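You operate a simulated robot arm through the tools that you are given. There is no shell and no other tool. Be economical: measure what you need, move in short steps, check, and stop when the job is done.

You run a simulated robot arm. Do the job below in one go: nothing can be reset, and whatever is moved stays where it is left.

Task
Press the core of the red valve flush in the hand press and put the valve back.
Fine: leave the slide out. Set down upright: what you pick out.

The check looks at the end state, three seconds after you hand in, the way a careful person would. Anything else that was tipped, shoved, dropped, spilled or broken makes it a failure.

Robot
A 7-joint arm with a two-finger parallel gripper, fixed in place. Base frame: the origin is at the foot of the arm, x ahead of it, y to its left, z up; the work surface is at about z = 0.9. Units: m, degrees, N and s.
With the tool pointing down near the work surface it reaches from about 0.3 to 0.68 m from the base axis. Its first joint turns from -66.0 to 66.0 degrees. Payload 1.57 kg.
Tool frame: the origin (TCP) lies between the finger pads and is the grasp point; the fingertips stand 0.03 m ahead of it; z points along the fingers, y is the line along which they close. The gripper opens to 0.11 m. The fingers are 0.024 m wide and 0.012 m thick; the gripper's body (0.048 by 0.112 m) begins 0.078 m behind the TCP.
Orientation is that of the tool frame in the base frame, as a unit quaternion [w, x, y, z]. With the fingers straight down and closing along the base's y, the tool's x points along the base's -x, its y along +y and its z along -z.

Tools
- The arm moves only by the tool send_rows. Its argument "series" is a list of rows, each an object of numbers (a shift or turn left out is 0, a gripper value left out holds the last): "tx", "ty", "tz": the shift along the tool's x, y, z in units of 400 mm (1.0 is 400 mm); "wx", "wy", "wz": the turn, a rotation vector about the tool's x, y, z in units of 60 degrees (1.0 is 60 degrees); "jaw": the gripper command, from -1 (fully open) to 1 (shut), values between in proportion. In form: [{"tx": .., "ty": .., "tz": .., "wx": .., "wy": .., "wz": .., "jaw": ..}, ...]. A call has 1 to 8 rows; each row is the pose to reach, as a shift and turn from the pose commanded when the call began, along the tool's axes at that moment. A call with a number of a shift or a turn outside -1 to 1 is refused whole. Rows are played at 5 a second. More than 0.05 m and 8.6 degrees between two rows, or a gripper value outside its range, and nothing of the call is played. Where a pose cannot be reached the arm comes as near as it can. A force on the tool above 60 N (or 10 N above the force at the start of the call, whichever is more), or a blocked arm, ends the call early, and 0.2 s more pass. The fingers move at their own pace (about 0.108 m/s each) and stop on an object; they squeeze with about 33 N. The grip force told is the motor's: it shows also when the fingers shut on nothing. Time passes only in rows, and 0.2 s behind the last, so rows that repeat a pose let the fingers close. It gives the time, the measured TCP pose, the force on the tool (base axes), the opening and the grip force at its end, in the units of the frame above (readings bear some noise), with the torque about the TCP (base axes, N m) and any sound that the robot's microphone picked up.
- Cameras (640 x 400 px; columns grow to the right, rows downward): "scene" is fixed at [0.1598, -0.3837, 1.4213]; the picture's right is [0.85, -0.53, 0.00], its down [-0.21, -0.34, -0.92] and it looks along [0.49, 0.78, -0.40] (base axes); focal length 276 px, centre (320, 200). "wrist" rides on the gripper at [0.07, 0.016, -0.141] in the tool frame; the picture's right is [-0.23, 0.97, 0.00], its down [-0.85, -0.20, -0.48] and it looks along [-0.47, -0.11, 0.88] (tool axes); focal length 222 px, centre (320, 200). There is no depth. A picture from a camera that has moved, and an enlarged one, comes with that camera's place and axes in the base frame and with its lens.
- grab_frame(camera): a new picture of that camera. It takes no simulated time.
- zoom(camera, box): a new picture of the part [left, top, right, bottom] of that camera's present view, enlarged. It takes no simulated time.
- finish_job(): hands the job in; it is judged then, once.

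Work in short steps. Places have to be worked out from the pictures, the camera data and where the tool is seen: move nearer, look again, correct. Check each grasp and each placing, and mend what went wrong. You have 120 turns and 68 pictures in all, those below and enlarged ones among them. Open the gripper and draw the arm clear of the work before you hand the job in, unless the task says otherwise; then end with one line.

The tools are called after "Request:" as name(argument=value, ...) on one line, values as JSON. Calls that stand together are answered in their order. send_rows: Moves the arm, as the interface text tells. Its arguments: {"type":"object","properties":{"series":{"type":"array"}},"required":["series"]} The other tools are called the same way: grab_frame (camera) takes a picture; zoom (camera, box) takes an enlarged picture of a part of a camera's view; finish_job () hands the job in.

At the start:

```text
time: 0.0
ee_pos: [0.4086, -0.0253, 1.28]
tool_rot: [0.0, 0.0, 1.0, 0.0]
contact_force: [1.0, -0.9, 0.3]
ft_torque: [-0.01, 0.0, 0.01]
grip_width: 0.1099
grip_force: 0.1
```

scene: 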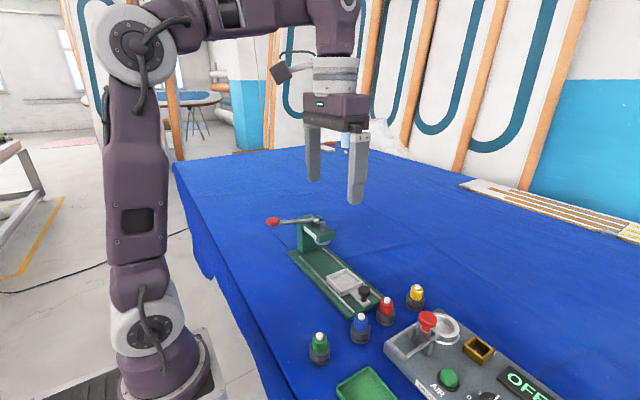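
wrist: 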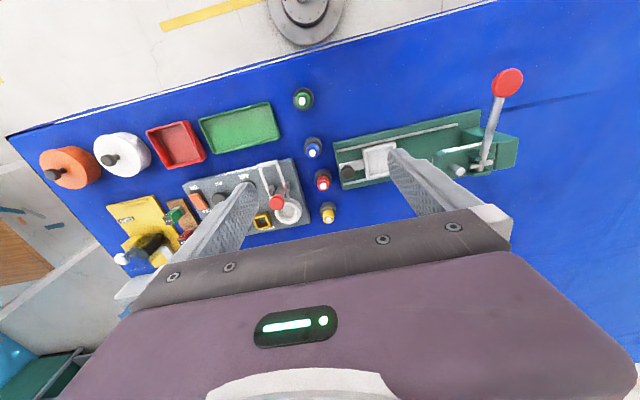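

I see a green hand press with a slide, a red lever, and four valves (green, blue, red, yellow). First I look closer at both views.

Request:
zoom(camera="scene", box=[250, 200, 450, 325])

Request:
zoom(camera="wrist", box=[280, 60, 540, 230])

Request:
zoom(camera="scene", box=[300, 280, 560, 400])

```text
3.20 times, centred on (350, 262) of scene
camera zoom: at [0.1598, -0.3837, 1.4213], right [0.85, -0.53, 0.0], down [-0.21, -0.34, -0.92], along [0.49, 0.78, -0.4], focal length 882 px, centre (224, 0)
```

zoom: 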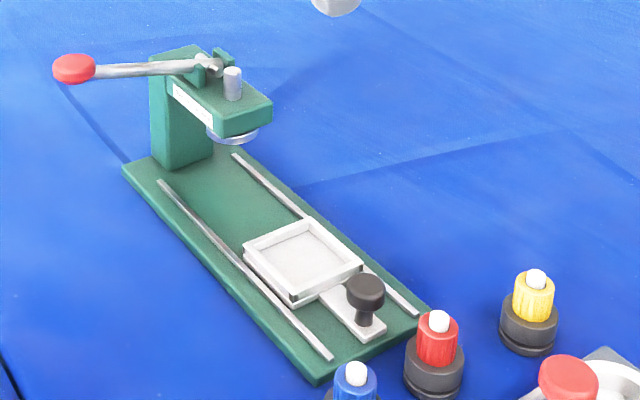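

```text
2.35 times, centred on (410, 145) of wrist
camera zoom: at [0.3375, -0.0089, 1.4205], right [0.23, 0.97, 0.0], down [0.85, -0.2, 0.48], along [0.47, -0.11, -0.88], focal length 523 px, centre (108, 329)
```

zoom: 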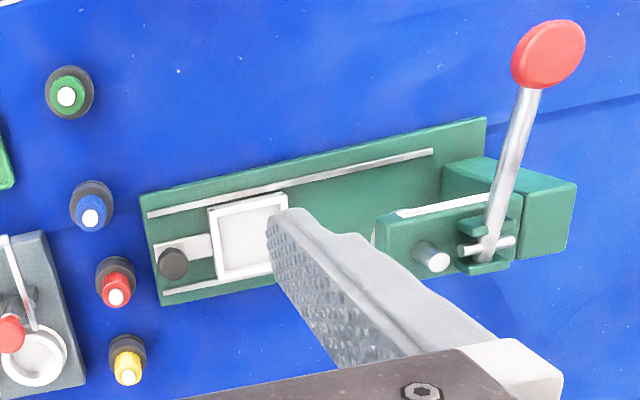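

```text
2.46 times, centred on (430, 340) of scene
camera zoom: at [0.1598, -0.3837, 1.4213], right [0.85, -0.53, 0.0], down [-0.21, -0.34, -0.92], along [0.49, 0.78, -0.4], focal length 678 px, centre (49, -145)
```

zoom: 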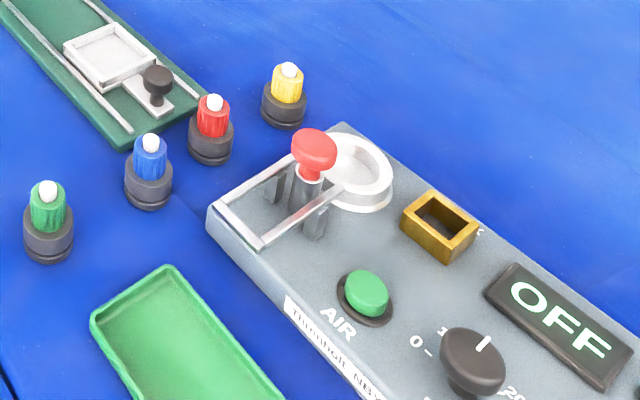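

By triangulating from both views, the red valve stands at about (0.55, -0.051) with its top at z≈0.96. The nest is at about (0.536, 0.089), the ram at about (0.525, 0.185) and the lever ball at about (0.405, 0.242, 1.07). I move above the red valve with the jaws partly closed, then look again.

Request:
send_rows(series=[{"tx": -0.07, "ty": -0.013, "tz": 0.065, "jaw": -0.27}, {"tx": -0.14, "ty": -0.026, "tz": 0.13}, {"tx": -0.21, "ty": -0.039, "tz": 0.195}, {"tx": -0.28, "ty": -0.052, "tz": 0.26}, {"tx": -0.3535, "ty": -0.064, "tz": 0.325}, {"tx": -0.3535, "ty": -0.064, "tz": 0.325}])

Request:
grab_frame(camera="wrist")

Request:
zoom(camera="scene", box=[340, 270, 440, 332])

```text
time: 1.4
ee_pos: [0.5511, -0.0501, 1.148]
tool_rot: [0.001, 0.0, 1.0, 0.001]
contact_force: [-0.4, -0.1, -0.2]
ft_torque: [0.03, 0.01, 0.04]
grip_width: 0.0698
grip_force: 0.1
```

```text
62 pictures are left
camera wrist: at [0.4791, -0.0343, 1.2892], right [0.23, 0.97, 0.0], down [0.85, -0.2, 0.48], along [0.47, -0.11, -0.88], focal length 222 px, centre (320, 200)
```

wrist: 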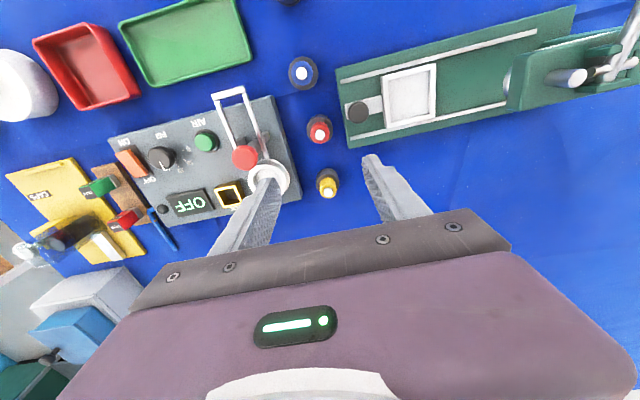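

```text
6.40 times, centred on (390, 301) of scene
camera zoom: at [0.1598, -0.3837, 1.4213], right [0.85, -0.53, 0.0], down [-0.21, -0.34, -0.92], along [0.49, 0.78, -0.4], focal length 1764 px, centre (-128, -446)
```

zoom: 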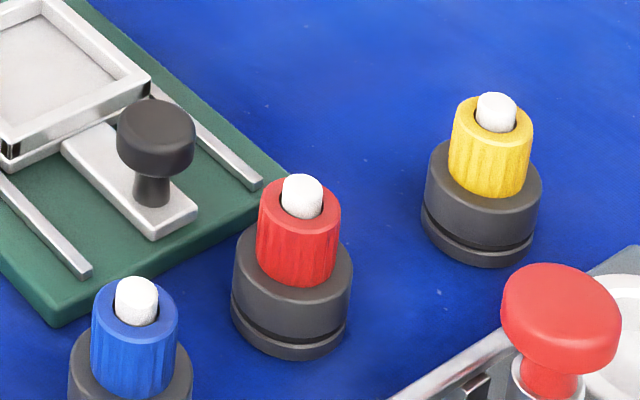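

The valve is a black body with a fluted red cap (z≈0.935–0.962) and a white core sticking out on top. I lower straight down so the fingertips straddle the cap, then check before closing.

Request:
send_rows(series=[{"tx": 0.004, "ty": -0.002, "tz": 0.11}, {"tx": 0.004, "ty": -0.002, "tz": 0.22}, {"tx": 0.004, "ty": -0.002, "tz": 0.33}, {"tx": 0.004, "ty": -0.002, "tz": 0.4}, {"tx": 0.004, "ty": -0.002, "tz": 0.45}, {"tx": 0.004, "ty": -0.002, "tz": 0.45}])

Request:
zoom(camera="scene", box=[340, 250, 460, 325])

Request:
grab_frame(camera="wrist")

```text
time: 2.8
ee_pos: [0.5493, -0.0515, 0.9682]
tool_rot: [-0.001, 0.001, 1.0, 0.0]
contact_force: [0.9, 0.1, 0.6]
ft_torque: [-0.02, 0.03, 0.01]
grip_width: 0.0701
grip_force: 0.1
```

```text
5.33 times, centred on (400, 288) of scene
camera zoom: at [0.1598, -0.3837, 1.4213], right [0.85, -0.53, 0.0], down [-0.21, -0.34, -0.92], along [0.49, 0.78, -0.4], focal length 1470 px, centre (-107, -267)
```

zoom: 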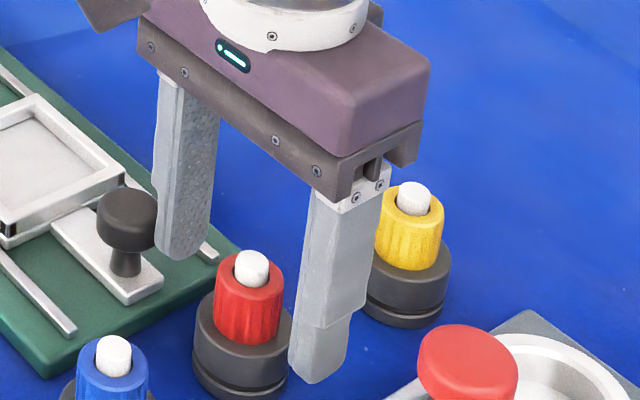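

```text
59 pictures are left
camera wrist: at [0.4767, -0.0349, 1.1098], right [0.23, 0.97, 0.0], down [0.85, -0.2, 0.48], along [0.47, -0.11, -0.88], focal length 222 px, centre (320, 200)
```

wrist: 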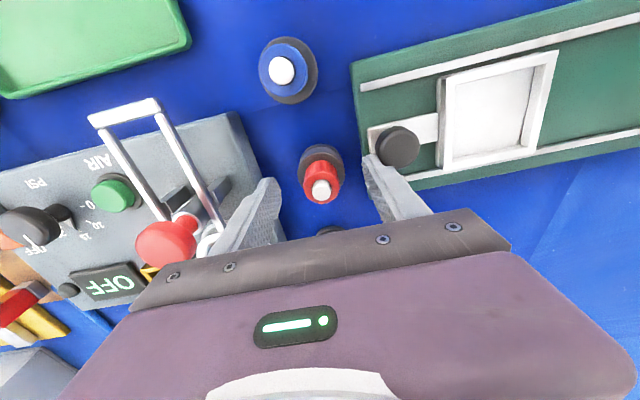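

The midpoint between the fingertips lies on the cap axis and the tips sit just above the black shoulder. I close the jaws.

Request:
send_rows(series=[{"jaw": 0.2}, {"jaw": 0.5}, {"jaw": 0.7}, {"jaw": 0.7}, {"jaw": 0.7}])

Request:
zoom(camera="scene", box=[340, 250, 460, 325])

```text
time: 4.0
ee_pos: [0.5481, -0.0507, 0.9691]
tool_rot: [0.0, 0.0, 1.0, 0.001]
contact_force: [0.4, 0.9, 0.1]
ft_torque: [-0.05, -0.01, 0.02]
grip_width: 0.0266
grip_force: 32.9
```

```text
5.33 times, centred on (400, 288) of scene
camera zoom: at [0.1598, -0.3837, 1.4213], right [0.85, -0.53, 0.0], down [-0.21, -0.34, -0.92], along [0.49, 0.78, -0.4], focal length 1470 px, centre (-107, -267)
```

zoom: 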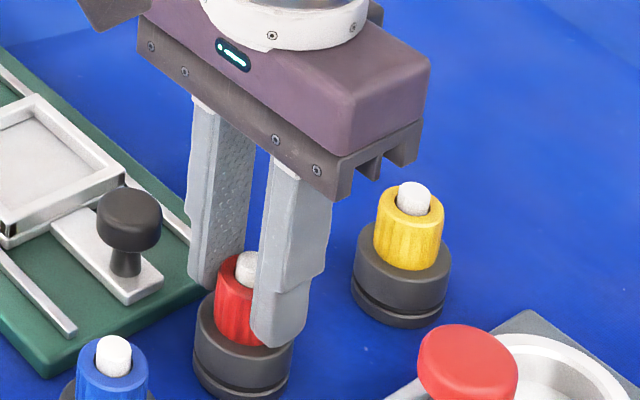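

The grip holds the cap at 0.027 m with 33 N. I lift 8 cm and check what comes up.

Request:
send_rows(series=[{"tz": -0.03}, {"tz": -0.1}, {"tz": -0.2}, {"tz": -0.2}])

Request:
zoom(camera="scene", box=[320, 210, 480, 310])

Request:
grab_frame(camera="wrist")

```text
time: 5.0
ee_pos: [0.5492, -0.0506, 1.0489]
tool_rot: [0.0, -0.001, 1.0, 0.0]
contact_force: [0.3, -0.2, -0.7]
ft_torque: [-0.01, -0.03, 0.01]
grip_width: 0.0267
grip_force: 33.2
```

```text
4.00 times, centred on (400, 260) of scene
camera zoom: at [0.1598, -0.3837, 1.4213], right [0.85, -0.53, 0.0], down [-0.21, -0.34, -0.92], along [0.49, 0.78, -0.4], focal length 1102 px, centre (0, -40)
```

zoom: 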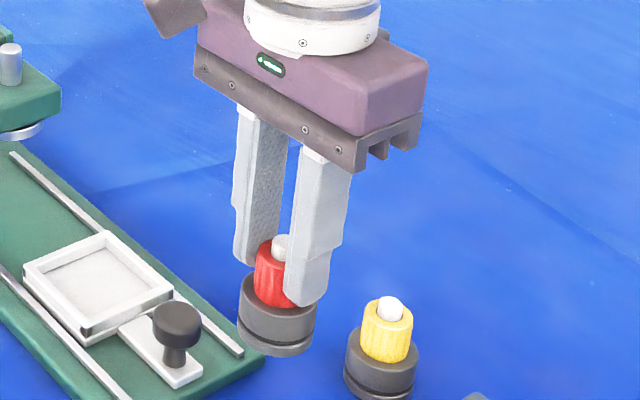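

```text
56 pictures are left
camera wrist: at [0.4776, -0.0348, 1.19], right [0.23, 0.97, 0.0], down [0.85, -0.2, 0.48], along [0.47, -0.11, -0.88], focal length 222 px, centre (320, 200)
```

wrist: 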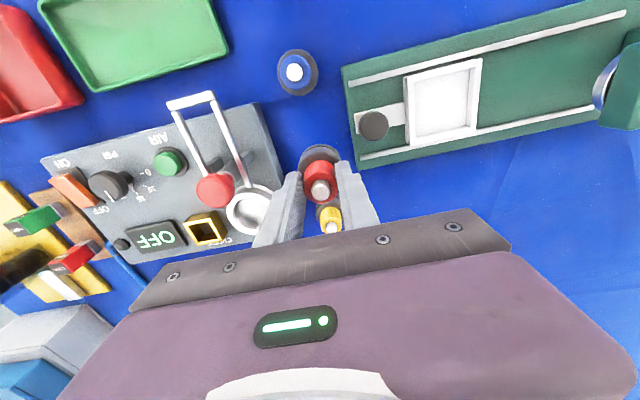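

The whole valve came up upright. I carry it over the nest centre (0.5355, 0.0893) and check the alignment from above.

Request:
send_rows(series=[{"tx": 0.008, "ty": 0.09}, {"tx": 0.016, "ty": 0.18}, {"tx": 0.025, "ty": 0.27}, {"tx": 0.0325, "ty": 0.35}, {"tx": 0.0325, "ty": 0.35}])

Request:
zoom(camera="scene", box=[260, 190, 420, 310])

Request:
zoom(camera="wrist", box=[220, 60, 540, 260])

```text
time: 6.2
ee_pos: [0.5349, 0.0897, 1.049]
tool_rot: [0.0, -0.001, 1.0, 0.001]
contact_force: [0.7, -0.4, -0.8]
ft_torque: [0.0, -0.03, 0.0]
grip_width: 0.0264
grip_force: 32.9
```

```text
3.33 times, centred on (340, 250) of scene
camera zoom: at [0.1598, -0.3836, 1.4213], right [0.85, -0.53, 0.0], down [-0.21, -0.34, -0.92], along [0.49, 0.78, -0.4], focal length 919 px, centre (253, 33)
```

zoom: 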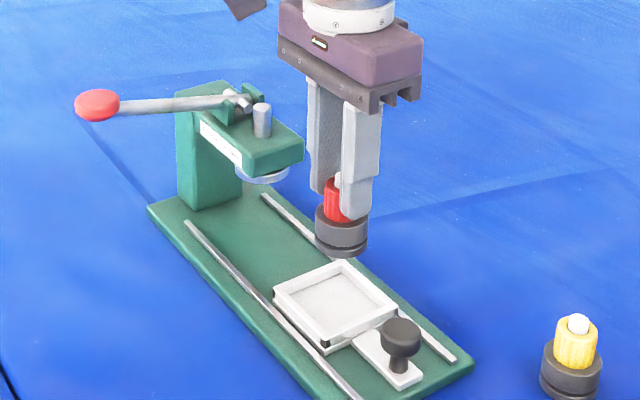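

```text
2.00 times, centred on (380, 160) of wrist
camera zoom: at [0.4643, 0.1058, 1.1902], right [0.23, 0.97, 0.0], down [0.85, -0.2, 0.48], along [0.47, -0.11, -0.88], focal length 444 px, centre (200, 280)
```

zoom: 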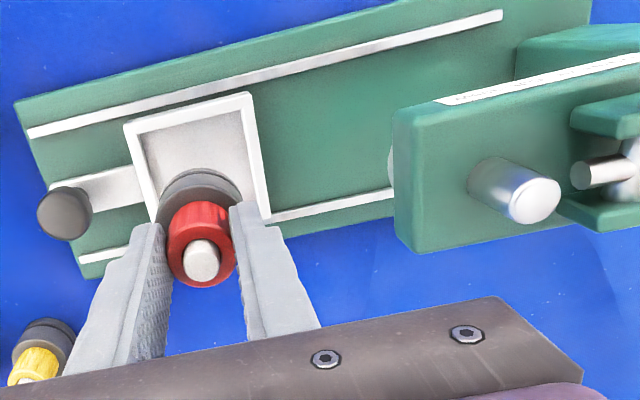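

Valve is centred over the nest within about 1–2 mm. I shift 1 mm and lower to just above the nest floor.

Request:
send_rows(series=[{"tx": 0.003, "ty": -0.002, "tz": 0.07}, {"tx": 0.003, "ty": -0.002, "tz": 0.12}, {"tx": 0.003, "ty": -0.002, "tz": 0.14}, {"tx": 0.003, "ty": -0.002, "tz": 0.14}])

Request:
zoom(camera="scene", box=[290, 230, 390, 305])

Request:
zoom(camera="wrist", box=[220, 60, 460, 210])

```text
time: 7.2
ee_pos: [0.5337, 0.0886, 0.9927]
tool_rot: [0.0, 0.0, 1.0, -0.001]
contact_force: [-0.8, -0.7, -1.8]
ft_torque: [-0.01, 0.02, -0.02]
grip_width: 0.0262
grip_force: 33.3
```

```text
5.33 times, centred on (340, 268) of scene
camera zoom: at [0.1598, -0.3837, 1.4213], right [0.85, -0.53, 0.0], down [-0.21, -0.34, -0.92], along [0.49, 0.78, -0.4], focal length 1470 px, centre (213, -160)
```

zoom: 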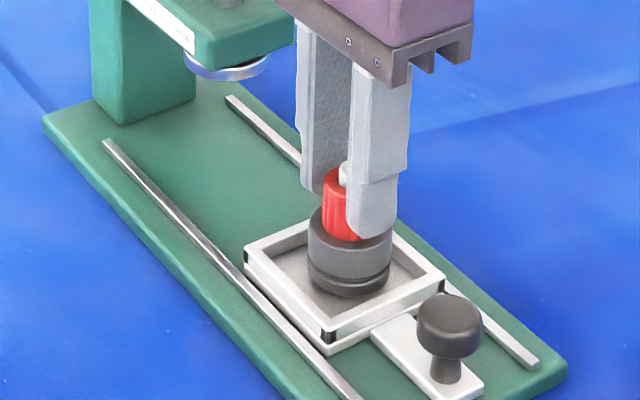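

```text
2.67 times, centred on (340, 135) of wrist
camera zoom: at [0.4629, 0.1043, 1.1339], right [0.23, 0.97, 0.0], down [0.86, -0.2, 0.48], along [0.47, -0.11, -0.88], focal length 592 px, centre (267, 373)
```

zoom: 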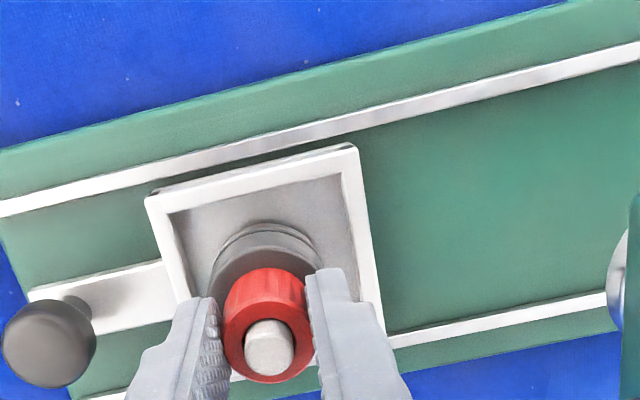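

It hangs about 1 cm above the nest floor and is centred. I lower in small steps and watch the force.

Request:
send_rows(series=[{"tz": 0.008}, {"tz": 0.014}, {"tz": 0.014}])

Request:
zoom(camera="scene", box=[310, 240, 390, 300])

```text
time: 8.0
ee_pos: [0.5346, 0.0881, 0.9879]
tool_rot: [0.001, 0.0, 1.0, 0.0]
contact_force: [-3.8, -1.3, 20.5]
ft_torque: [-0.17, 0.15, 0.05]
grip_width: 0.0264
grip_force: 33.3
```

```text
6.67 times, centred on (350, 270) of scene
camera zoom: at [0.1593, -0.3837, 1.4213], right [0.85, -0.53, 0.0], down [-0.21, -0.34, -0.92], along [0.49, 0.78, -0.4], focal length 1837 px, centre (120, -267)
```

zoom: 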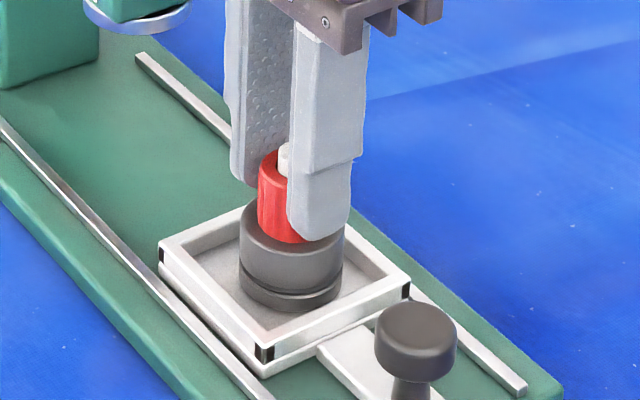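

A 20 N contact shows the valve is seated on the nest floor. I relieve 1 mm, open the jaws, and rise.

Request:
send_rows(series=[{"tz": -0.0035}, {"tz": -0.0035, "jaw": 0.3}, {"tz": -0.0035, "jaw": -0.2}, {"tz": -0.0035, "jaw": -0.2}, {"tz": -0.08}, {"tz": -0.18}, {"tz": -0.25}])

Request:
zoom(camera="scene", box=[260, 190, 420, 310])

Request:
grab_frame(camera="wrist")

```text
time: 9.6
ee_pos: [0.5351, 0.0877, 1.0881]
tool_rot: [-0.001, 0.0, 1.0, -0.001]
contact_force: [0.0, 0.3, 0.1]
ft_torque: [-0.01, -0.01, -0.01]
grip_width: 0.0659
grip_force: 0.0
```

```text
3.33 times, centred on (340, 250) of scene
camera zoom: at [0.1598, -0.3837, 1.4213], right [0.85, -0.53, 0.0], down [-0.21, -0.34, -0.92], along [0.49, 0.78, -0.4], focal length 919 px, centre (253, 33)
```

zoom: 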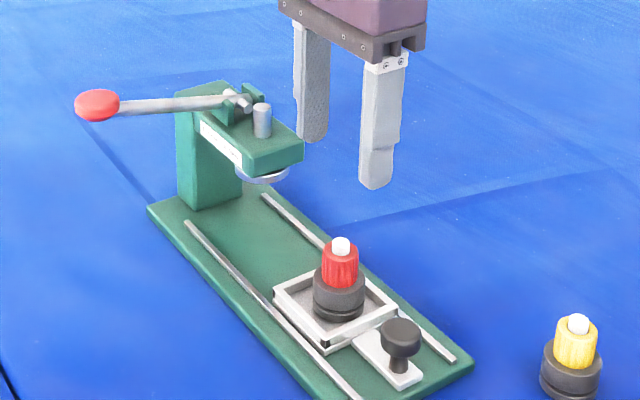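

```text
49 pictures are left
camera wrist: at [0.4635, 0.1042, 1.2287], right [0.23, 0.97, 0.0], down [0.86, -0.2, 0.48], along [0.47, -0.11, -0.88], focal length 222 px, centre (320, 200)
```

wrist: 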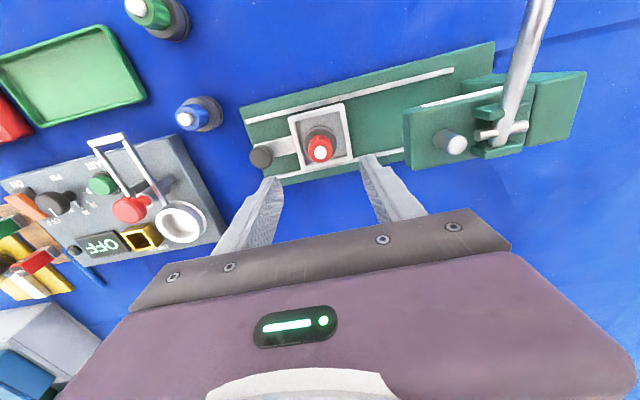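

The valve stands upright, centred in the nest. The knob is at about (0.535, 0.011, 0.95). I move above it while turning the gripper so the fingers close along x, which keeps the body clear of the press head.

Request:
send_rows(series=[{"ty": -0.05, "wz": -0.125}, {"ty": -0.1, "wz": -0.25}, {"ty": -0.15, "wz": -0.375}, {"ty": -0.194, "wz": -0.5}, {"ty": -0.194, "wz": -0.625}, {"ty": -0.194, "wz": -0.75}, {"ty": -0.194, "wz": -0.75}])

Request:
send_rows(series=[{"wz": -0.125}, {"wz": -0.25}, {"wz": -0.375}, {"wz": -0.5}, {"wz": -0.625}, {"wz": -0.75}, {"wz": -0.75}])

Request:
grab_frame(camera="wrist")

Request:
zoom(camera="scene", box=[260, 190, 420, 310])

```text
time: 11.2
ee_pos: [0.534, 0.0102, 1.0878]
tool_rot: [0.0, -0.384, 0.924, -0.001]
contact_force: [-0.3, -1.3, 0.4]
ft_torque: [-0.01, -0.04, 0.0]
grip_width: 0.066
grip_force: 0.1
```

```text
time: 12.8
ee_pos: [0.534, 0.01, 1.0872]
tool_rot: [0.001, 0.707, -0.707, 0.001]
contact_force: [-0.5, -0.7, -0.8]
ft_torque: [0.0, -0.01, 0.0]
grip_width: 0.0662
grip_force: 0.1
```

```text
48 pictures are left
camera wrist: at [0.5166, -0.0599, 1.2288], right [-0.97, 0.23, 0.0], down [0.2, 0.86, 0.48], along [0.11, 0.47, -0.88], focal length 222 px, centre (320, 200)
```

wrist: 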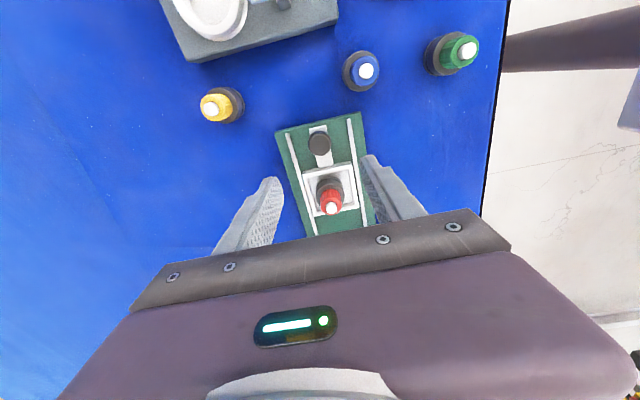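

```text
3.33 times, centred on (340, 250) of scene
camera zoom: at [0.1598, -0.3837, 1.4213], right [0.85, -0.53, 0.0], down [-0.21, -0.34, -0.92], along [0.49, 0.78, -0.4], focal length 919 px, centre (253, 33)
```

zoom: 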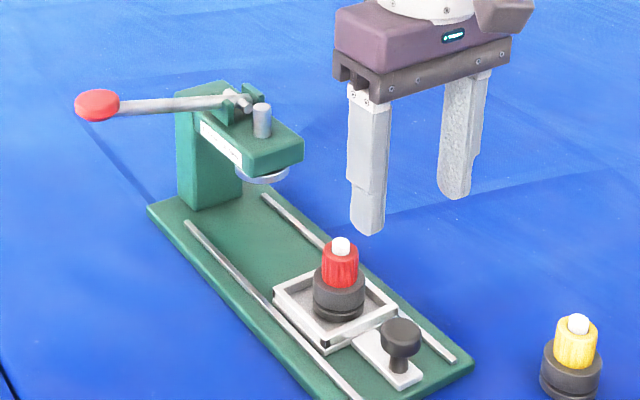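

The wrist view puts the knob at (0.534, 0.0095), right under the tool. I lower so the fingertips straddle the knob head.

Request:
send_rows(series=[{"tz": 0.1}, {"tz": 0.2}, {"tz": 0.28}, {"tz": 0.325}, {"tz": 0.325}])

Request:
zoom(camera="scene", box=[300, 230, 420, 320])

```text
time: 14.0
ee_pos: [0.5342, 0.0101, 0.9563]
tool_rot: [-0.001, -0.707, 0.708, 0.0]
contact_force: [-0.2, -1.3, 0.0]
ft_torque: [0.01, 0.04, -0.04]
grip_width: 0.0659
grip_force: 0.1
```

```text
4.44 times, centred on (360, 275) of scene
camera zoom: at [0.1598, -0.3837, 1.4213], right [0.85, -0.53, 0.0], down [-0.21, -0.34, -0.92], along [0.49, 0.78, -0.4], focal length 1225 px, centre (142, -133)
```

zoom: 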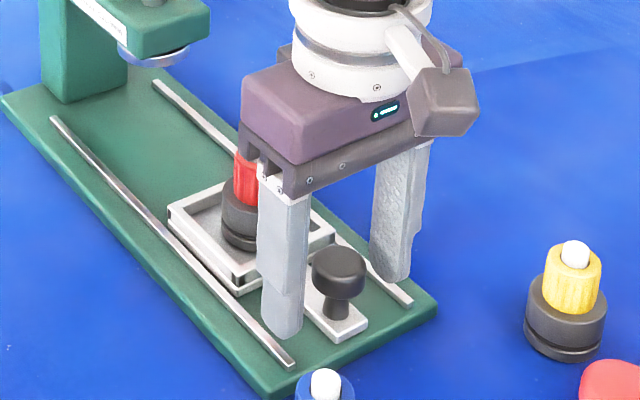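

The fingers are on both sides of the knob and clear of the rails. I close on it.

Request:
send_rows(series=[{"jaw": 0.2}, {"jaw": 0.6}, {"jaw": 0.8}, {"jaw": 0.8}, {"jaw": 0.8}])

Request:
zoom(camera="scene", box=[300, 230, 420, 320])

```text
time: 15.2
ee_pos: [0.5349, 0.0109, 0.9572]
tool_rot: [0.001, -0.707, 0.707, -0.001]
contact_force: [10.9, -0.7, -5.7]
ft_torque: [0.02, -0.16, 0.01]
grip_width: 0.0292
grip_force: 38.9
```

```text
4.44 times, centred on (360, 275) of scene
camera zoom: at [0.1602, -0.3837, 1.4212], right [0.85, -0.53, 0.0], down [-0.21, -0.34, -0.92], along [0.49, 0.78, -0.4], focal length 1225 px, centre (142, -133)
```

zoom: 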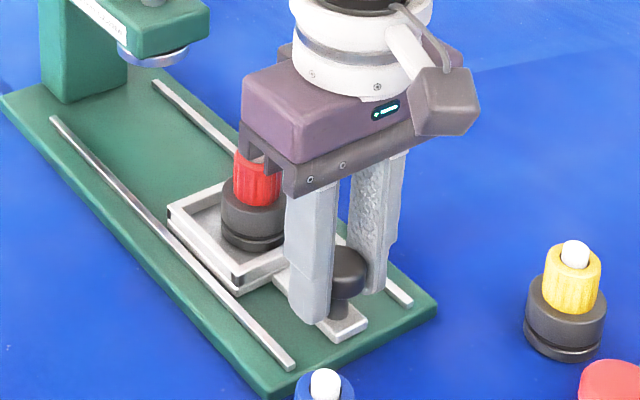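

The knob is gripped with a slight side load of 11 N along +x, so I ease the tool 1 mm in +x. Then I slide slowly toward the press, half the travel first.

Request:
send_rows(series=[{"ty": -0.0025}, {"tx": -0.01, "ty": -0.0025}, {"tx": -0.025, "ty": -0.0025}, {"tx": -0.045, "ty": -0.0025}, {"tx": -0.065, "ty": -0.0025}, {"tx": -0.085, "ty": -0.0025}, {"tx": -0.1, "ty": -0.0025}, {"tx": -0.1, "ty": -0.0025}])

Request:
zoom(camera="scene", box=[260, 190, 420, 310])

```text
time: 17.0
ee_pos: [0.535, 0.0509, 0.9569]
tool_rot: [0.0, -0.707, 0.707, 0.001]
contact_force: [-6.1, -0.6, -9.5]
ft_torque: [-0.21, 0.09, -0.01]
grip_width: 0.0292
grip_force: 39.0
```

```text
3.33 times, centred on (340, 250) of scene
camera zoom: at [0.1598, -0.3836, 1.4213], right [0.85, -0.53, 0.0], down [-0.21, -0.34, -0.92], along [0.49, 0.78, -0.4], focal length 919 px, centre (253, 33)
```

zoom: 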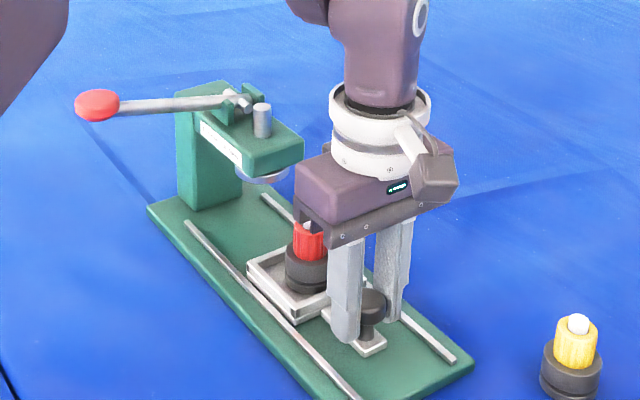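

The slide runs freely and the valve is stable. I continue 40 mm further.

Request:
send_rows(series=[{"tx": -0.01, "ty": 0.001}, {"tx": -0.025, "ty": 0.001}, {"tx": -0.045, "ty": 0.001}, {"tx": -0.065, "ty": 0.001}, {"tx": -0.085, "ty": 0.001}, {"tx": -0.1, "ty": 0.001}, {"tx": -0.1, "ty": 0.001}])

Request:
zoom(camera="scene", box=[260, 190, 420, 310])

```text
time: 18.6
ee_pos: [0.5355, 0.0907, 0.9567]
tool_rot: [0.001, 0.707, -0.707, -0.001]
contact_force: [-3.0, -0.3, -30.9]
ft_torque: [-0.11, 0.05, 0.0]
grip_width: 0.029
grip_force: 38.5
```

```text
3.33 times, centred on (340, 250) of scene
camera zoom: at [0.1602, -0.3836, 1.4213], right [0.85, -0.53, 0.0], down [-0.21, -0.34, -0.92], along [0.49, 0.78, -0.4], focal length 919 px, centre (253, 33)
```

zoom: 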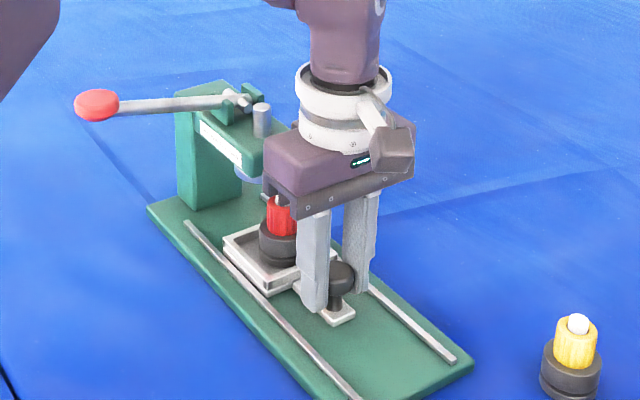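

There is a 31 N vertical load, so the tool is pulling up slightly on the knob. I lower 1.5 mm to relieve it and creep forward 8 mm.

Request:
send_rows(series=[{"tz": 0.004}, {"tz": 0.004, "tx": -0.007}, {"tz": 0.004, "tx": -0.014}, {"tz": 0.004, "tx": -0.02}, {"tz": 0.004, "tx": -0.02}])

Request:
zoom(camera="scene", box=[280, 200, 380, 280])

Request:
grab_frame(camera="wrist")

```text
time: 19.8
ee_pos: [0.5348, 0.0986, 0.9583]
tool_rot: [0.001, -0.707, 0.707, -0.001]
contact_force: [-14.2, -0.3, 25.6]
ft_torque: [-0.53, 0.29, 0.04]
grip_width: 0.0291
grip_force: 39.1
```

```text
5.00 times, centred on (330, 240) of scene
camera zoom: at [0.159, -0.3837, 1.4214], right [0.85, -0.53, 0.0], down [-0.21, -0.34, -0.92], along [0.49, 0.78, -0.4], focal length 1378 px, centre (270, 0)
```

zoom: 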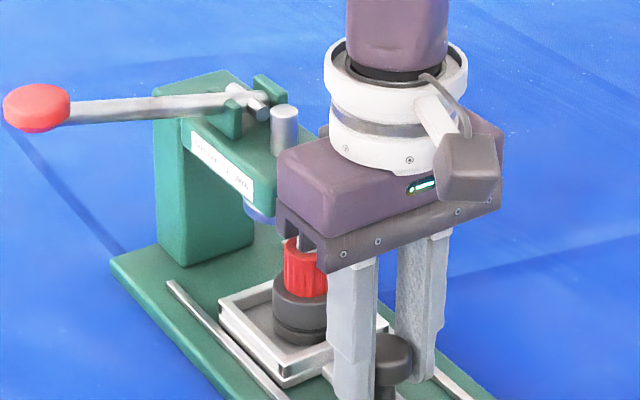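

```text
41 pictures are left
camera wrist: at [0.5167, 0.0285, 1.0984], right [-0.97, 0.23, 0.0], down [0.2, 0.86, 0.48], along [0.11, 0.47, -0.88], focal length 222 px, centre (320, 200)
```

wrist: 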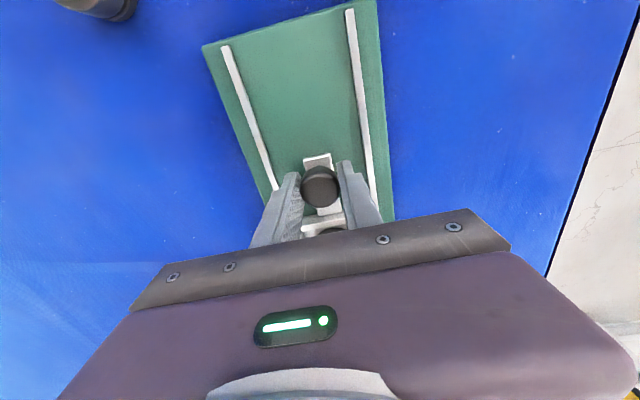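

The vertical load has reversed to +26 N, so I split the difference and ease x too. From the rod top seen in both cameras the ram axis is (0.534, 0.199), so about 22 mm remain. I creep 11 mm.

Request:
send_rows(series=[{"tz": -0.002, "ty": 0.0015}, {"tz": -0.002, "ty": 0.0015, "tx": -0.008}, {"tz": -0.002, "ty": 0.0015, "tx": -0.018}, {"tz": -0.002, "ty": 0.0015, "tx": -0.0275}, {"tz": -0.002, "ty": 0.0015, "tx": -0.0275}])

Request:
zoom(camera="scene", box=[280, 200, 380, 280])

```text
time: 21.0
ee_pos: [0.5358, 0.1087, 0.9576]
tool_rot: [-0.001, 0.707, -0.707, 0.0]
contact_force: [2.6, -0.3, 15.6]
ft_torque: [0.01, -0.04, -0.1]
grip_width: 0.0291
grip_force: 38.5
```

```text
5.00 times, centred on (330, 240) of scene
camera zoom: at [0.1596, -0.3837, 1.4213], right [0.85, -0.53, 0.0], down [-0.21, -0.34, -0.92], along [0.49, 0.78, -0.4], focal length 1378 px, centre (270, 0)
```

zoom: 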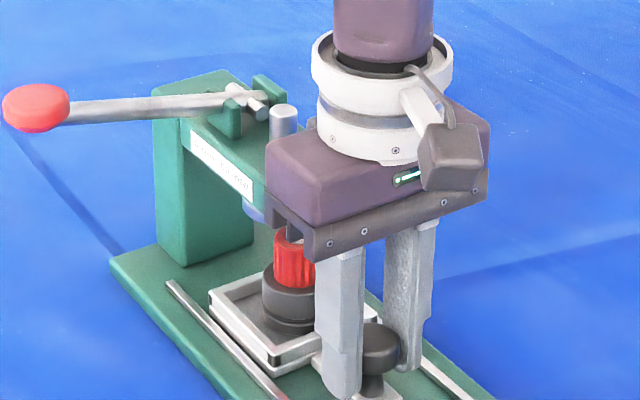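

Still sliding freely; I continue another 8 mm, watching for an end stop.

Request:
send_rows(series=[{"tz": -0.001, "tx": -0.006}, {"tz": -0.001, "tx": -0.013}, {"tz": -0.001, "tx": -0.02}, {"tz": -0.001, "tx": -0.02}])

Request:
zoom(camera="scene", box=[280, 200, 380, 280])

```text
time: 22.0
ee_pos: [0.5358, 0.1183, 0.9571]
tool_rot: [-0.001, -0.706, 0.708, 0.0]
contact_force: [11.1, 1.7, 4.3]
ft_torque: [0.01, -0.22, -0.02]
grip_width: 0.0292
grip_force: 39.0
```

```text
5.00 times, centred on (330, 240) of scene
camera zoom: at [0.16, -0.3836, 1.4213], right [0.85, -0.53, 0.0], down [-0.21, -0.34, -0.92], along [0.49, 0.78, -0.4], focal length 1378 px, centre (270, 0)
```

zoom: 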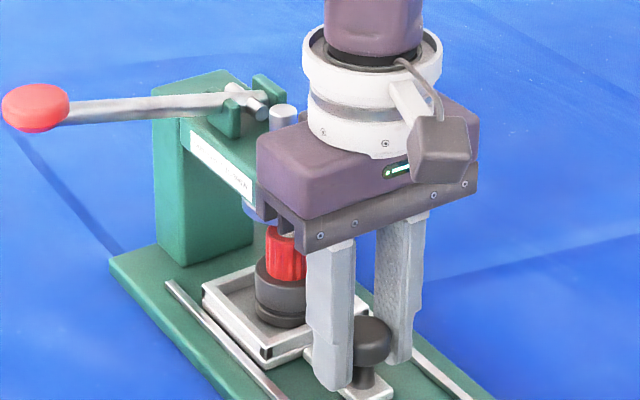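

TCP is at 0.118, close to the target of 0.1205. I creep 3 mm further and read the y force for the end stop.

Request:
send_rows(series=[{"tx": -0.003, "ty": -0.001}, {"tx": -0.006, "ty": -0.001}, {"tx": -0.0075, "ty": -0.001}, {"tx": -0.0075, "ty": -0.001}])

```text
time: 23.0
ee_pos: [0.5352, 0.1206, 0.9568]
tool_rot: [0.0, 0.707, -0.707, 0.0]
contact_force: [3.8, -2.4, 7.4]
ft_torque: [0.01, -0.05, -0.03]
grip_width: 0.0292
grip_force: 39.1
```

A small −2.4 N appears in y, maybe the stop. I try 1.5 mm more.

Request:
send_rows(series=[{"tx": -0.002}, {"tx": -0.00375}, {"tx": -0.00375}])

Request:
zoom(camera="scene", box=[280, 200, 380, 280])

```text
time: 23.8
ee_pos: [0.5343, 0.1199, 0.9575]
tool_rot: [-0.002, -0.706, 0.708, 0.0]
contact_force: [-0.7, -14.5, 7.7]
ft_torque: [-0.35, 0.05, -0.06]
grip_width: 0.029
grip_force: 38.7
```

```text
5.00 times, centred on (330, 240) of scene
camera zoom: at [0.1596, -0.3841, 1.4212], right [0.85, -0.53, 0.0], down [-0.21, -0.34, -0.92], along [0.49, 0.78, -0.4], focal length 1378 px, centre (270, 0)
```

zoom: 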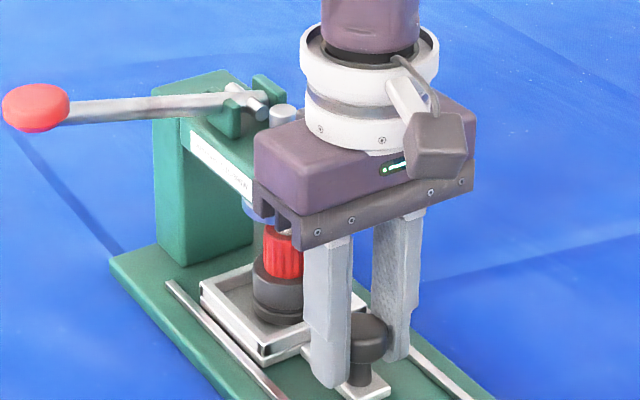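

End stop reached: 14.5 N in y at the ram position I computed. I relax, open, lift straight up and back off to view the valve under the ram.

Request:
send_rows(series=[{"tx": 0.003}, {"tx": 0.003, "jaw": 0.2}, {"tx": 0.003, "jaw": -0.2}, {"tx": 0.003, "jaw": -0.2}, {"tx": 0.003, "tz": -0.1}, {"tx": 0.003, "tz": -0.22}, {"tx": 0.06, "tz": -0.32}, {"tx": 0.16, "tz": -0.38}])

Request:
zoom(camera="scene", box=[260, 190, 400, 280])

Request:
grab_frame(camera="wrist")

```text
time: 25.6
ee_pos: [0.5361, 0.058, 1.109]
tool_rot: [0.0, 0.707, -0.707, 0.0]
contact_force: [-0.3, -0.4, 0.0]
ft_torque: [0.0, -0.01, 0.03]
grip_width: 0.0659
grip_force: 0.1
```

```text
4.44 times, centred on (330, 235) of scene
camera zoom: at [0.1598, -0.3836, 1.4213], right [0.85, -0.53, 0.0], down [-0.21, -0.34, -0.92], along [0.49, 0.78, -0.4], focal length 1225 px, centre (276, 44)
```

zoom: 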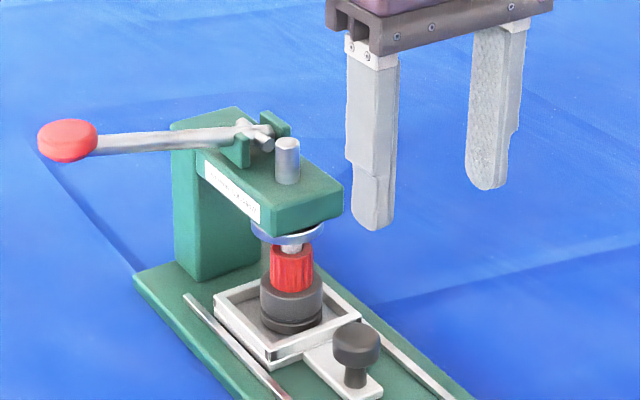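

```text
36 pictures are left
camera wrist: at [0.5175, -0.0117, 1.2509], right [-0.97, 0.23, 0.0], down [0.2, 0.86, 0.48], along [0.11, 0.47, -0.88], focal length 222 px, centre (320, 200)
```

wrist: 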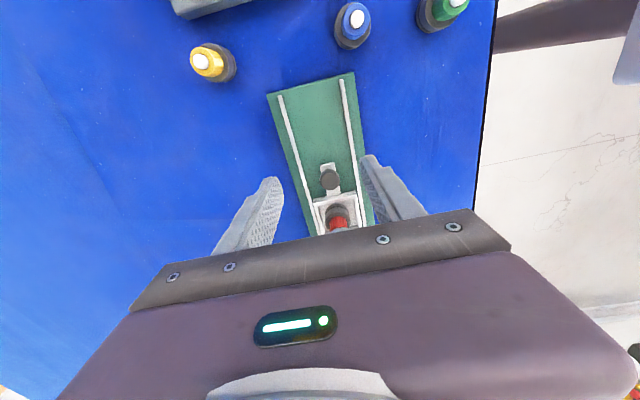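

The core sits centred under the ram disc. Next is the lever, with its ball at about (0.405, 0.243, 1.07) and pivot at about (0.531, 0.229, 1.06). I raise, back off toward −x and turn the gripper back to closing along y so it can hold the ball and follow its arc.

Request:
send_rows(series=[{"ty": 0.0, "tz": -0.08, "wz": 0.125}, {"ty": 0.05, "tz": -0.15, "wz": 0.25}, {"ty": 0.1, "tz": -0.2, "wz": 0.375}, {"ty": 0.15, "tz": -0.2, "wz": 0.5}, {"ty": 0.2, "tz": -0.2, "wz": 0.625}, {"ty": 0.25, "tz": -0.2, "wz": 0.75}, {"ty": 0.25, "tz": -0.2, "wz": 0.75}])

Request:
send_rows(series=[{"wz": 0.125}, {"wz": 0.25}, {"wz": 0.375}, {"wz": 0.5}, {"wz": 0.625}, {"wz": 0.75}, {"wz": 0.75}])

Request:
grab_frame(camera="wrist")

```text
time: 27.2
ee_pos: [0.4332, 0.0587, 1.1896]
tool_rot: [0.0, -0.381, 0.924, 0.0]
contact_force: [-0.3, -0.2, 0.1]
ft_torque: [0.02, 0.01, -0.01]
grip_width: 0.0658
grip_force: 0.1
```

```text
time: 28.8
ee_pos: [0.4348, 0.058, 1.1897]
tool_rot: [0.0, 0.001, 1.0, 0.0]
contact_force: [-0.4, -0.5, -0.1]
ft_torque: [-0.03, 0.04, -0.01]
grip_width: 0.0657
grip_force: 0.1
```

```text
35 pictures are left
camera wrist: at [0.3637, 0.0743, 1.3306], right [0.23, 0.97, 0.0], down [0.85, -0.2, 0.48], along [0.47, -0.11, -0.88], focal length 222 px, centre (320, 200)
```

wrist: 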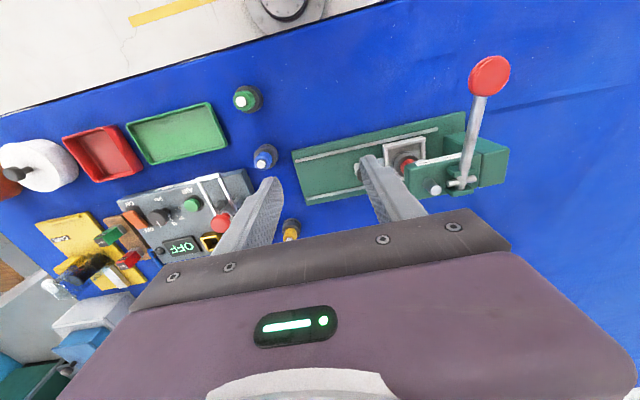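

Ball confirmed at (0.403, 0.243). I move above it.

Request:
send_rows(series=[{"tx": 0.016, "ty": 0.0925, "jaw": -0.5}, {"tx": 0.032, "ty": 0.185}, {"tx": 0.048, "ty": 0.2775}, {"tx": 0.064, "ty": 0.37}, {"tx": 0.079, "ty": 0.4625}, {"tx": 0.079, "ty": 0.4625, "tz": 0.1}, {"tx": 0.079, "ty": 0.4625, "tz": 0.1}])

Request:
grab_frame(camera="wrist")

Request:
zoom(camera="scene", box=[220, 130, 380, 250])

```text
time: 30.4
ee_pos: [0.4031, 0.2436, 1.1487]
tool_rot: [-0.001, 0.0, 1.0, -0.001]
contact_force: [-0.7, -1.2, -0.6]
ft_torque: [0.0, 0.0, 0.01]
grip_width: 0.0826
grip_force: 0.0
```

```text
34 pictures are left
camera wrist: at [0.3321, 0.2589, 1.2896], right [0.23, 0.97, 0.0], down [0.85, -0.2, 0.48], along [0.47, -0.11, -0.88], focal length 222 px, centre (320, 200)
```

wrist: 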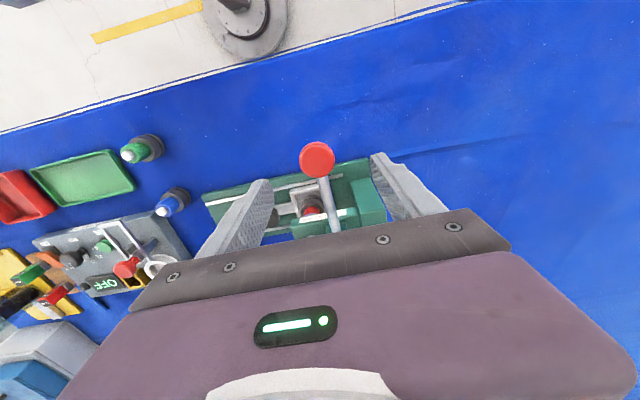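

```text
3.33 times, centred on (300, 190) of scene
camera zoom: at [0.1598, -0.3837, 1.4213], right [0.85, -0.53, 0.0], down [-0.21, -0.34, -0.92], along [0.49, 0.78, -0.4], focal length 919 px, centre (387, 233)
```

zoom: 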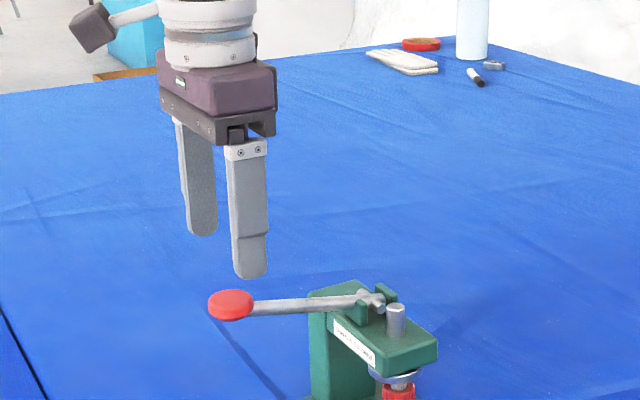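

Ball at (0.4035, 0.240, 1.072). I lower around it and close.

Request:
send_rows(series=[{"ty": -0.006, "tz": 0.07}, {"ty": -0.006, "tz": 0.14}, {"ty": -0.006, "tz": 0.195}, {"ty": -0.006, "tz": 0.195, "jaw": 0.0}, {"ty": -0.006, "tz": 0.195, "jaw": 0.5}, {"ty": -0.006, "tz": 0.195, "jaw": 0.6}, {"ty": -0.006, "tz": 0.195, "jaw": 0.6}])

Request:
zoom(camera="scene", box=[220, 150, 380, 270])

```text
time: 32.0
ee_pos: [0.4032, 0.2395, 1.0703]
tool_rot: [-0.001, 0.001, 1.0, -0.001]
contact_force: [0.2, -11.1, -3.8]
ft_torque: [0.0, 0.2, -0.05]
grip_width: 0.0352
grip_force: 42.0
```

```text
3.33 times, centred on (300, 210) of scene
camera zoom: at [0.1598, -0.384, 1.4212], right [0.85, -0.53, 0.0], down [-0.21, -0.34, -0.92], along [0.49, 0.78, -0.4], focal length 919 px, centre (387, 167)
```

zoom: 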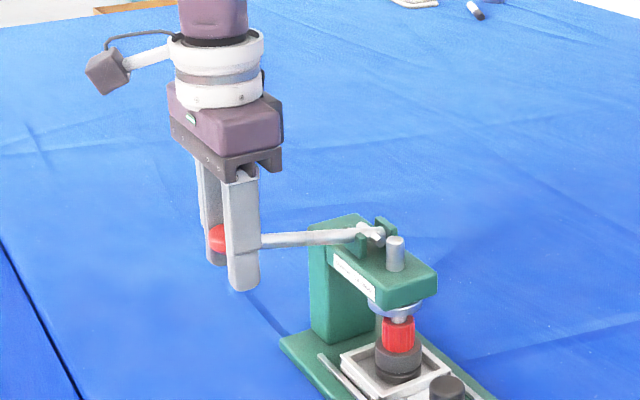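

The ball is held at 0.035 m. I ease y by 1 mm and swing the lever down about 20 mm along its arc, watching the force.

Request:
send_rows(series=[{"ty": -0.0025}, {"ty": -0.0025, "tz": 0.0125}, {"ty": -0.0025, "tz": 0.025}, {"ty": -0.0025, "tz": 0.0375}, {"ty": -0.0025, "tz": 0.05}, {"ty": -0.0025, "tz": 0.05}])

Request:
zoom(camera="scene", box=[240, 190, 380, 280])

```text
time: 33.4
ee_pos: [0.4028, 0.24, 1.0523]
tool_rot: [0.001, 0.0, 1.0, 0.001]
contact_force: [-16.9, 1.0, 9.3]
ft_torque: [0.07, -0.95, 0.06]
grip_width: 0.0349
grip_force: 41.6
```

```text
4.44 times, centred on (310, 235) of scene
camera zoom: at [0.1591, -0.3837, 1.4213], right [0.85, -0.53, 0.0], down [-0.21, -0.34, -0.92], along [0.49, 0.78, -0.4], focal length 1225 px, centre (364, 44)
```

zoom: 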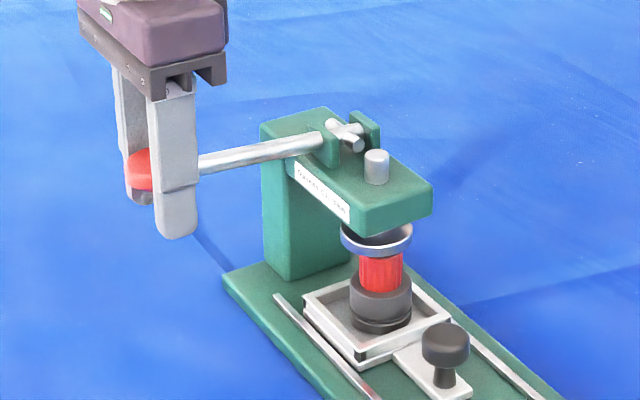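

The ram comes down with the lever and the disc is now at the core. The tool is pushed in −x at 17 N, so I ease x by 1.5 mm and continue 12 mm down.

Request:
send_rows(series=[{"tx": 0.003, "tz": 0.0}, {"tx": 0.004, "tz": 0.01}, {"tx": 0.004, "tz": 0.02}, {"tx": 0.004, "tz": 0.03}, {"tx": 0.004, "tz": 0.03}])

Request:
zoom(camera="scene", box=[240, 190, 380, 280])

```text
time: 34.6
ee_pos: [0.4024, 0.24, 1.0403]
tool_rot: [0.002, 0.001, 1.0, 0.001]
contact_force: [1.7, 6.6, 15.0]
ft_torque: [0.05, -1.05, -0.04]
grip_width: 0.0348
grip_force: 42.9
```

```text
4.44 times, centred on (310, 235) of scene
camera zoom: at [0.1596, -0.3836, 1.4213], right [0.85, -0.53, 0.0], down [-0.21, -0.34, -0.92], along [0.49, 0.78, -0.4], focal length 1225 px, centre (364, 44)
```

zoom: 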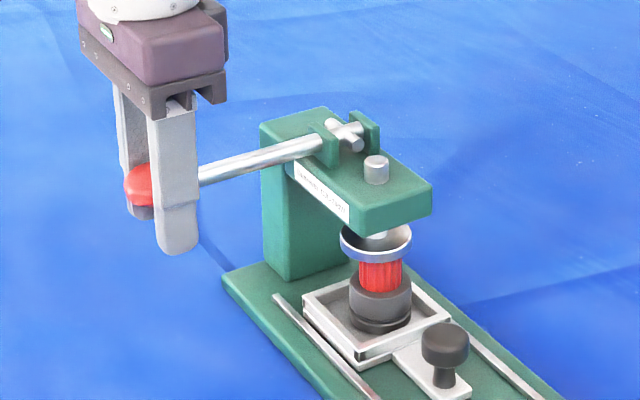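

The rod keeps descending; force is modest at 15 N with no sound yet. I continue 12 mm.

Request:
send_rows(series=[{"tx": -0.001, "ty": 0.001, "tz": 0.01}, {"tx": -0.002, "ty": 0.0015, "tz": 0.02}, {"tx": -0.003, "ty": 0.0015, "tz": 0.03}, {"tx": -0.003, "ty": 0.0015, "tz": 0.03}])

Request:
zoom(camera="scene", box=[270, 200, 370, 280])

```text
time: 35.6
ee_pos: [0.4021, 0.2391, 1.0279]
tool_rot: [0.001, 0.0, 1.0, 0.001]
contact_force: [-2.6, 0.6, 33.8]
ft_torque: [-0.01, 0.08, 0.04]
grip_width: 0.035
grip_force: 42.3
```

```text
5.00 times, centred on (320, 240) of scene
camera zoom: at [0.1592, -0.3839, 1.4213], right [0.85, -0.53, 0.0], down [-0.21, -0.34, -0.92], along [0.49, 0.78, -0.4], focal length 1378 px, centre (320, 0)
```

zoom: 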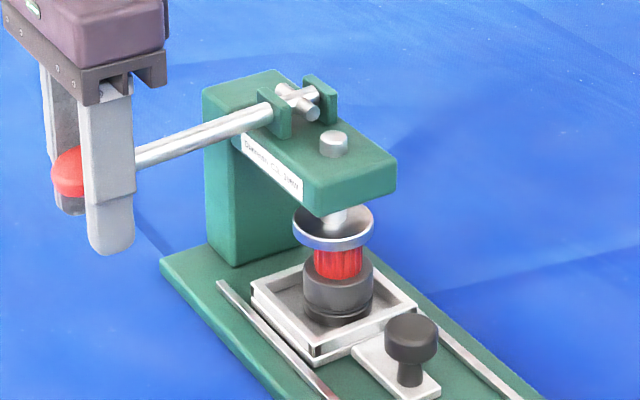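

Resistance is rising to 34 N as the core is pressed. I continue in small steps to find the firm stop.

Request:
send_rows(series=[{"tx": -0.001, "tz": 0.005}, {"tx": -0.002, "tz": 0.01}, {"tx": -0.003, "tz": 0.015}, {"tx": -0.003, "tz": 0.015}])

Request:
zoom(camera="scene", box=[300, 215, 350, 270])

```text
time: 36.6
ee_pos: [0.405, 0.24, 1.0215]
tool_rot: [0.001, 0.0, 1.0, 0.0]
contact_force: [-7.1, 1.1, 33.5]
ft_torque: [-0.02, 0.09, -0.04]
grip_width: 0.0349
grip_force: 42.8
```

```text
7.27 times, centred on (325, 242) of scene
camera zoom: at [0.1591, -0.3839, 1.4213], right [0.85, -0.53, 0.0], down [-0.21, -0.34, -0.92], along [0.49, 0.78, -0.4], focal length 2004 px, centre (284, -109)
```

zoom: 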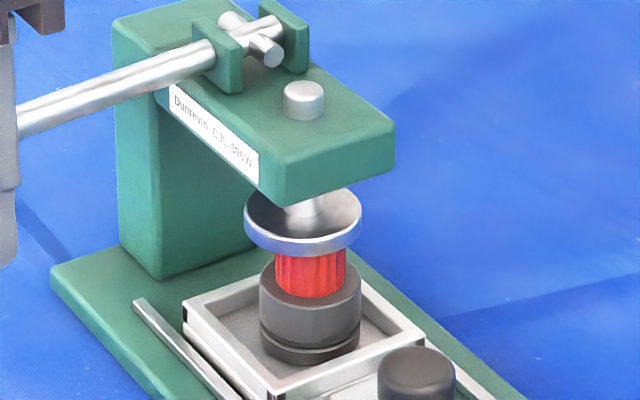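

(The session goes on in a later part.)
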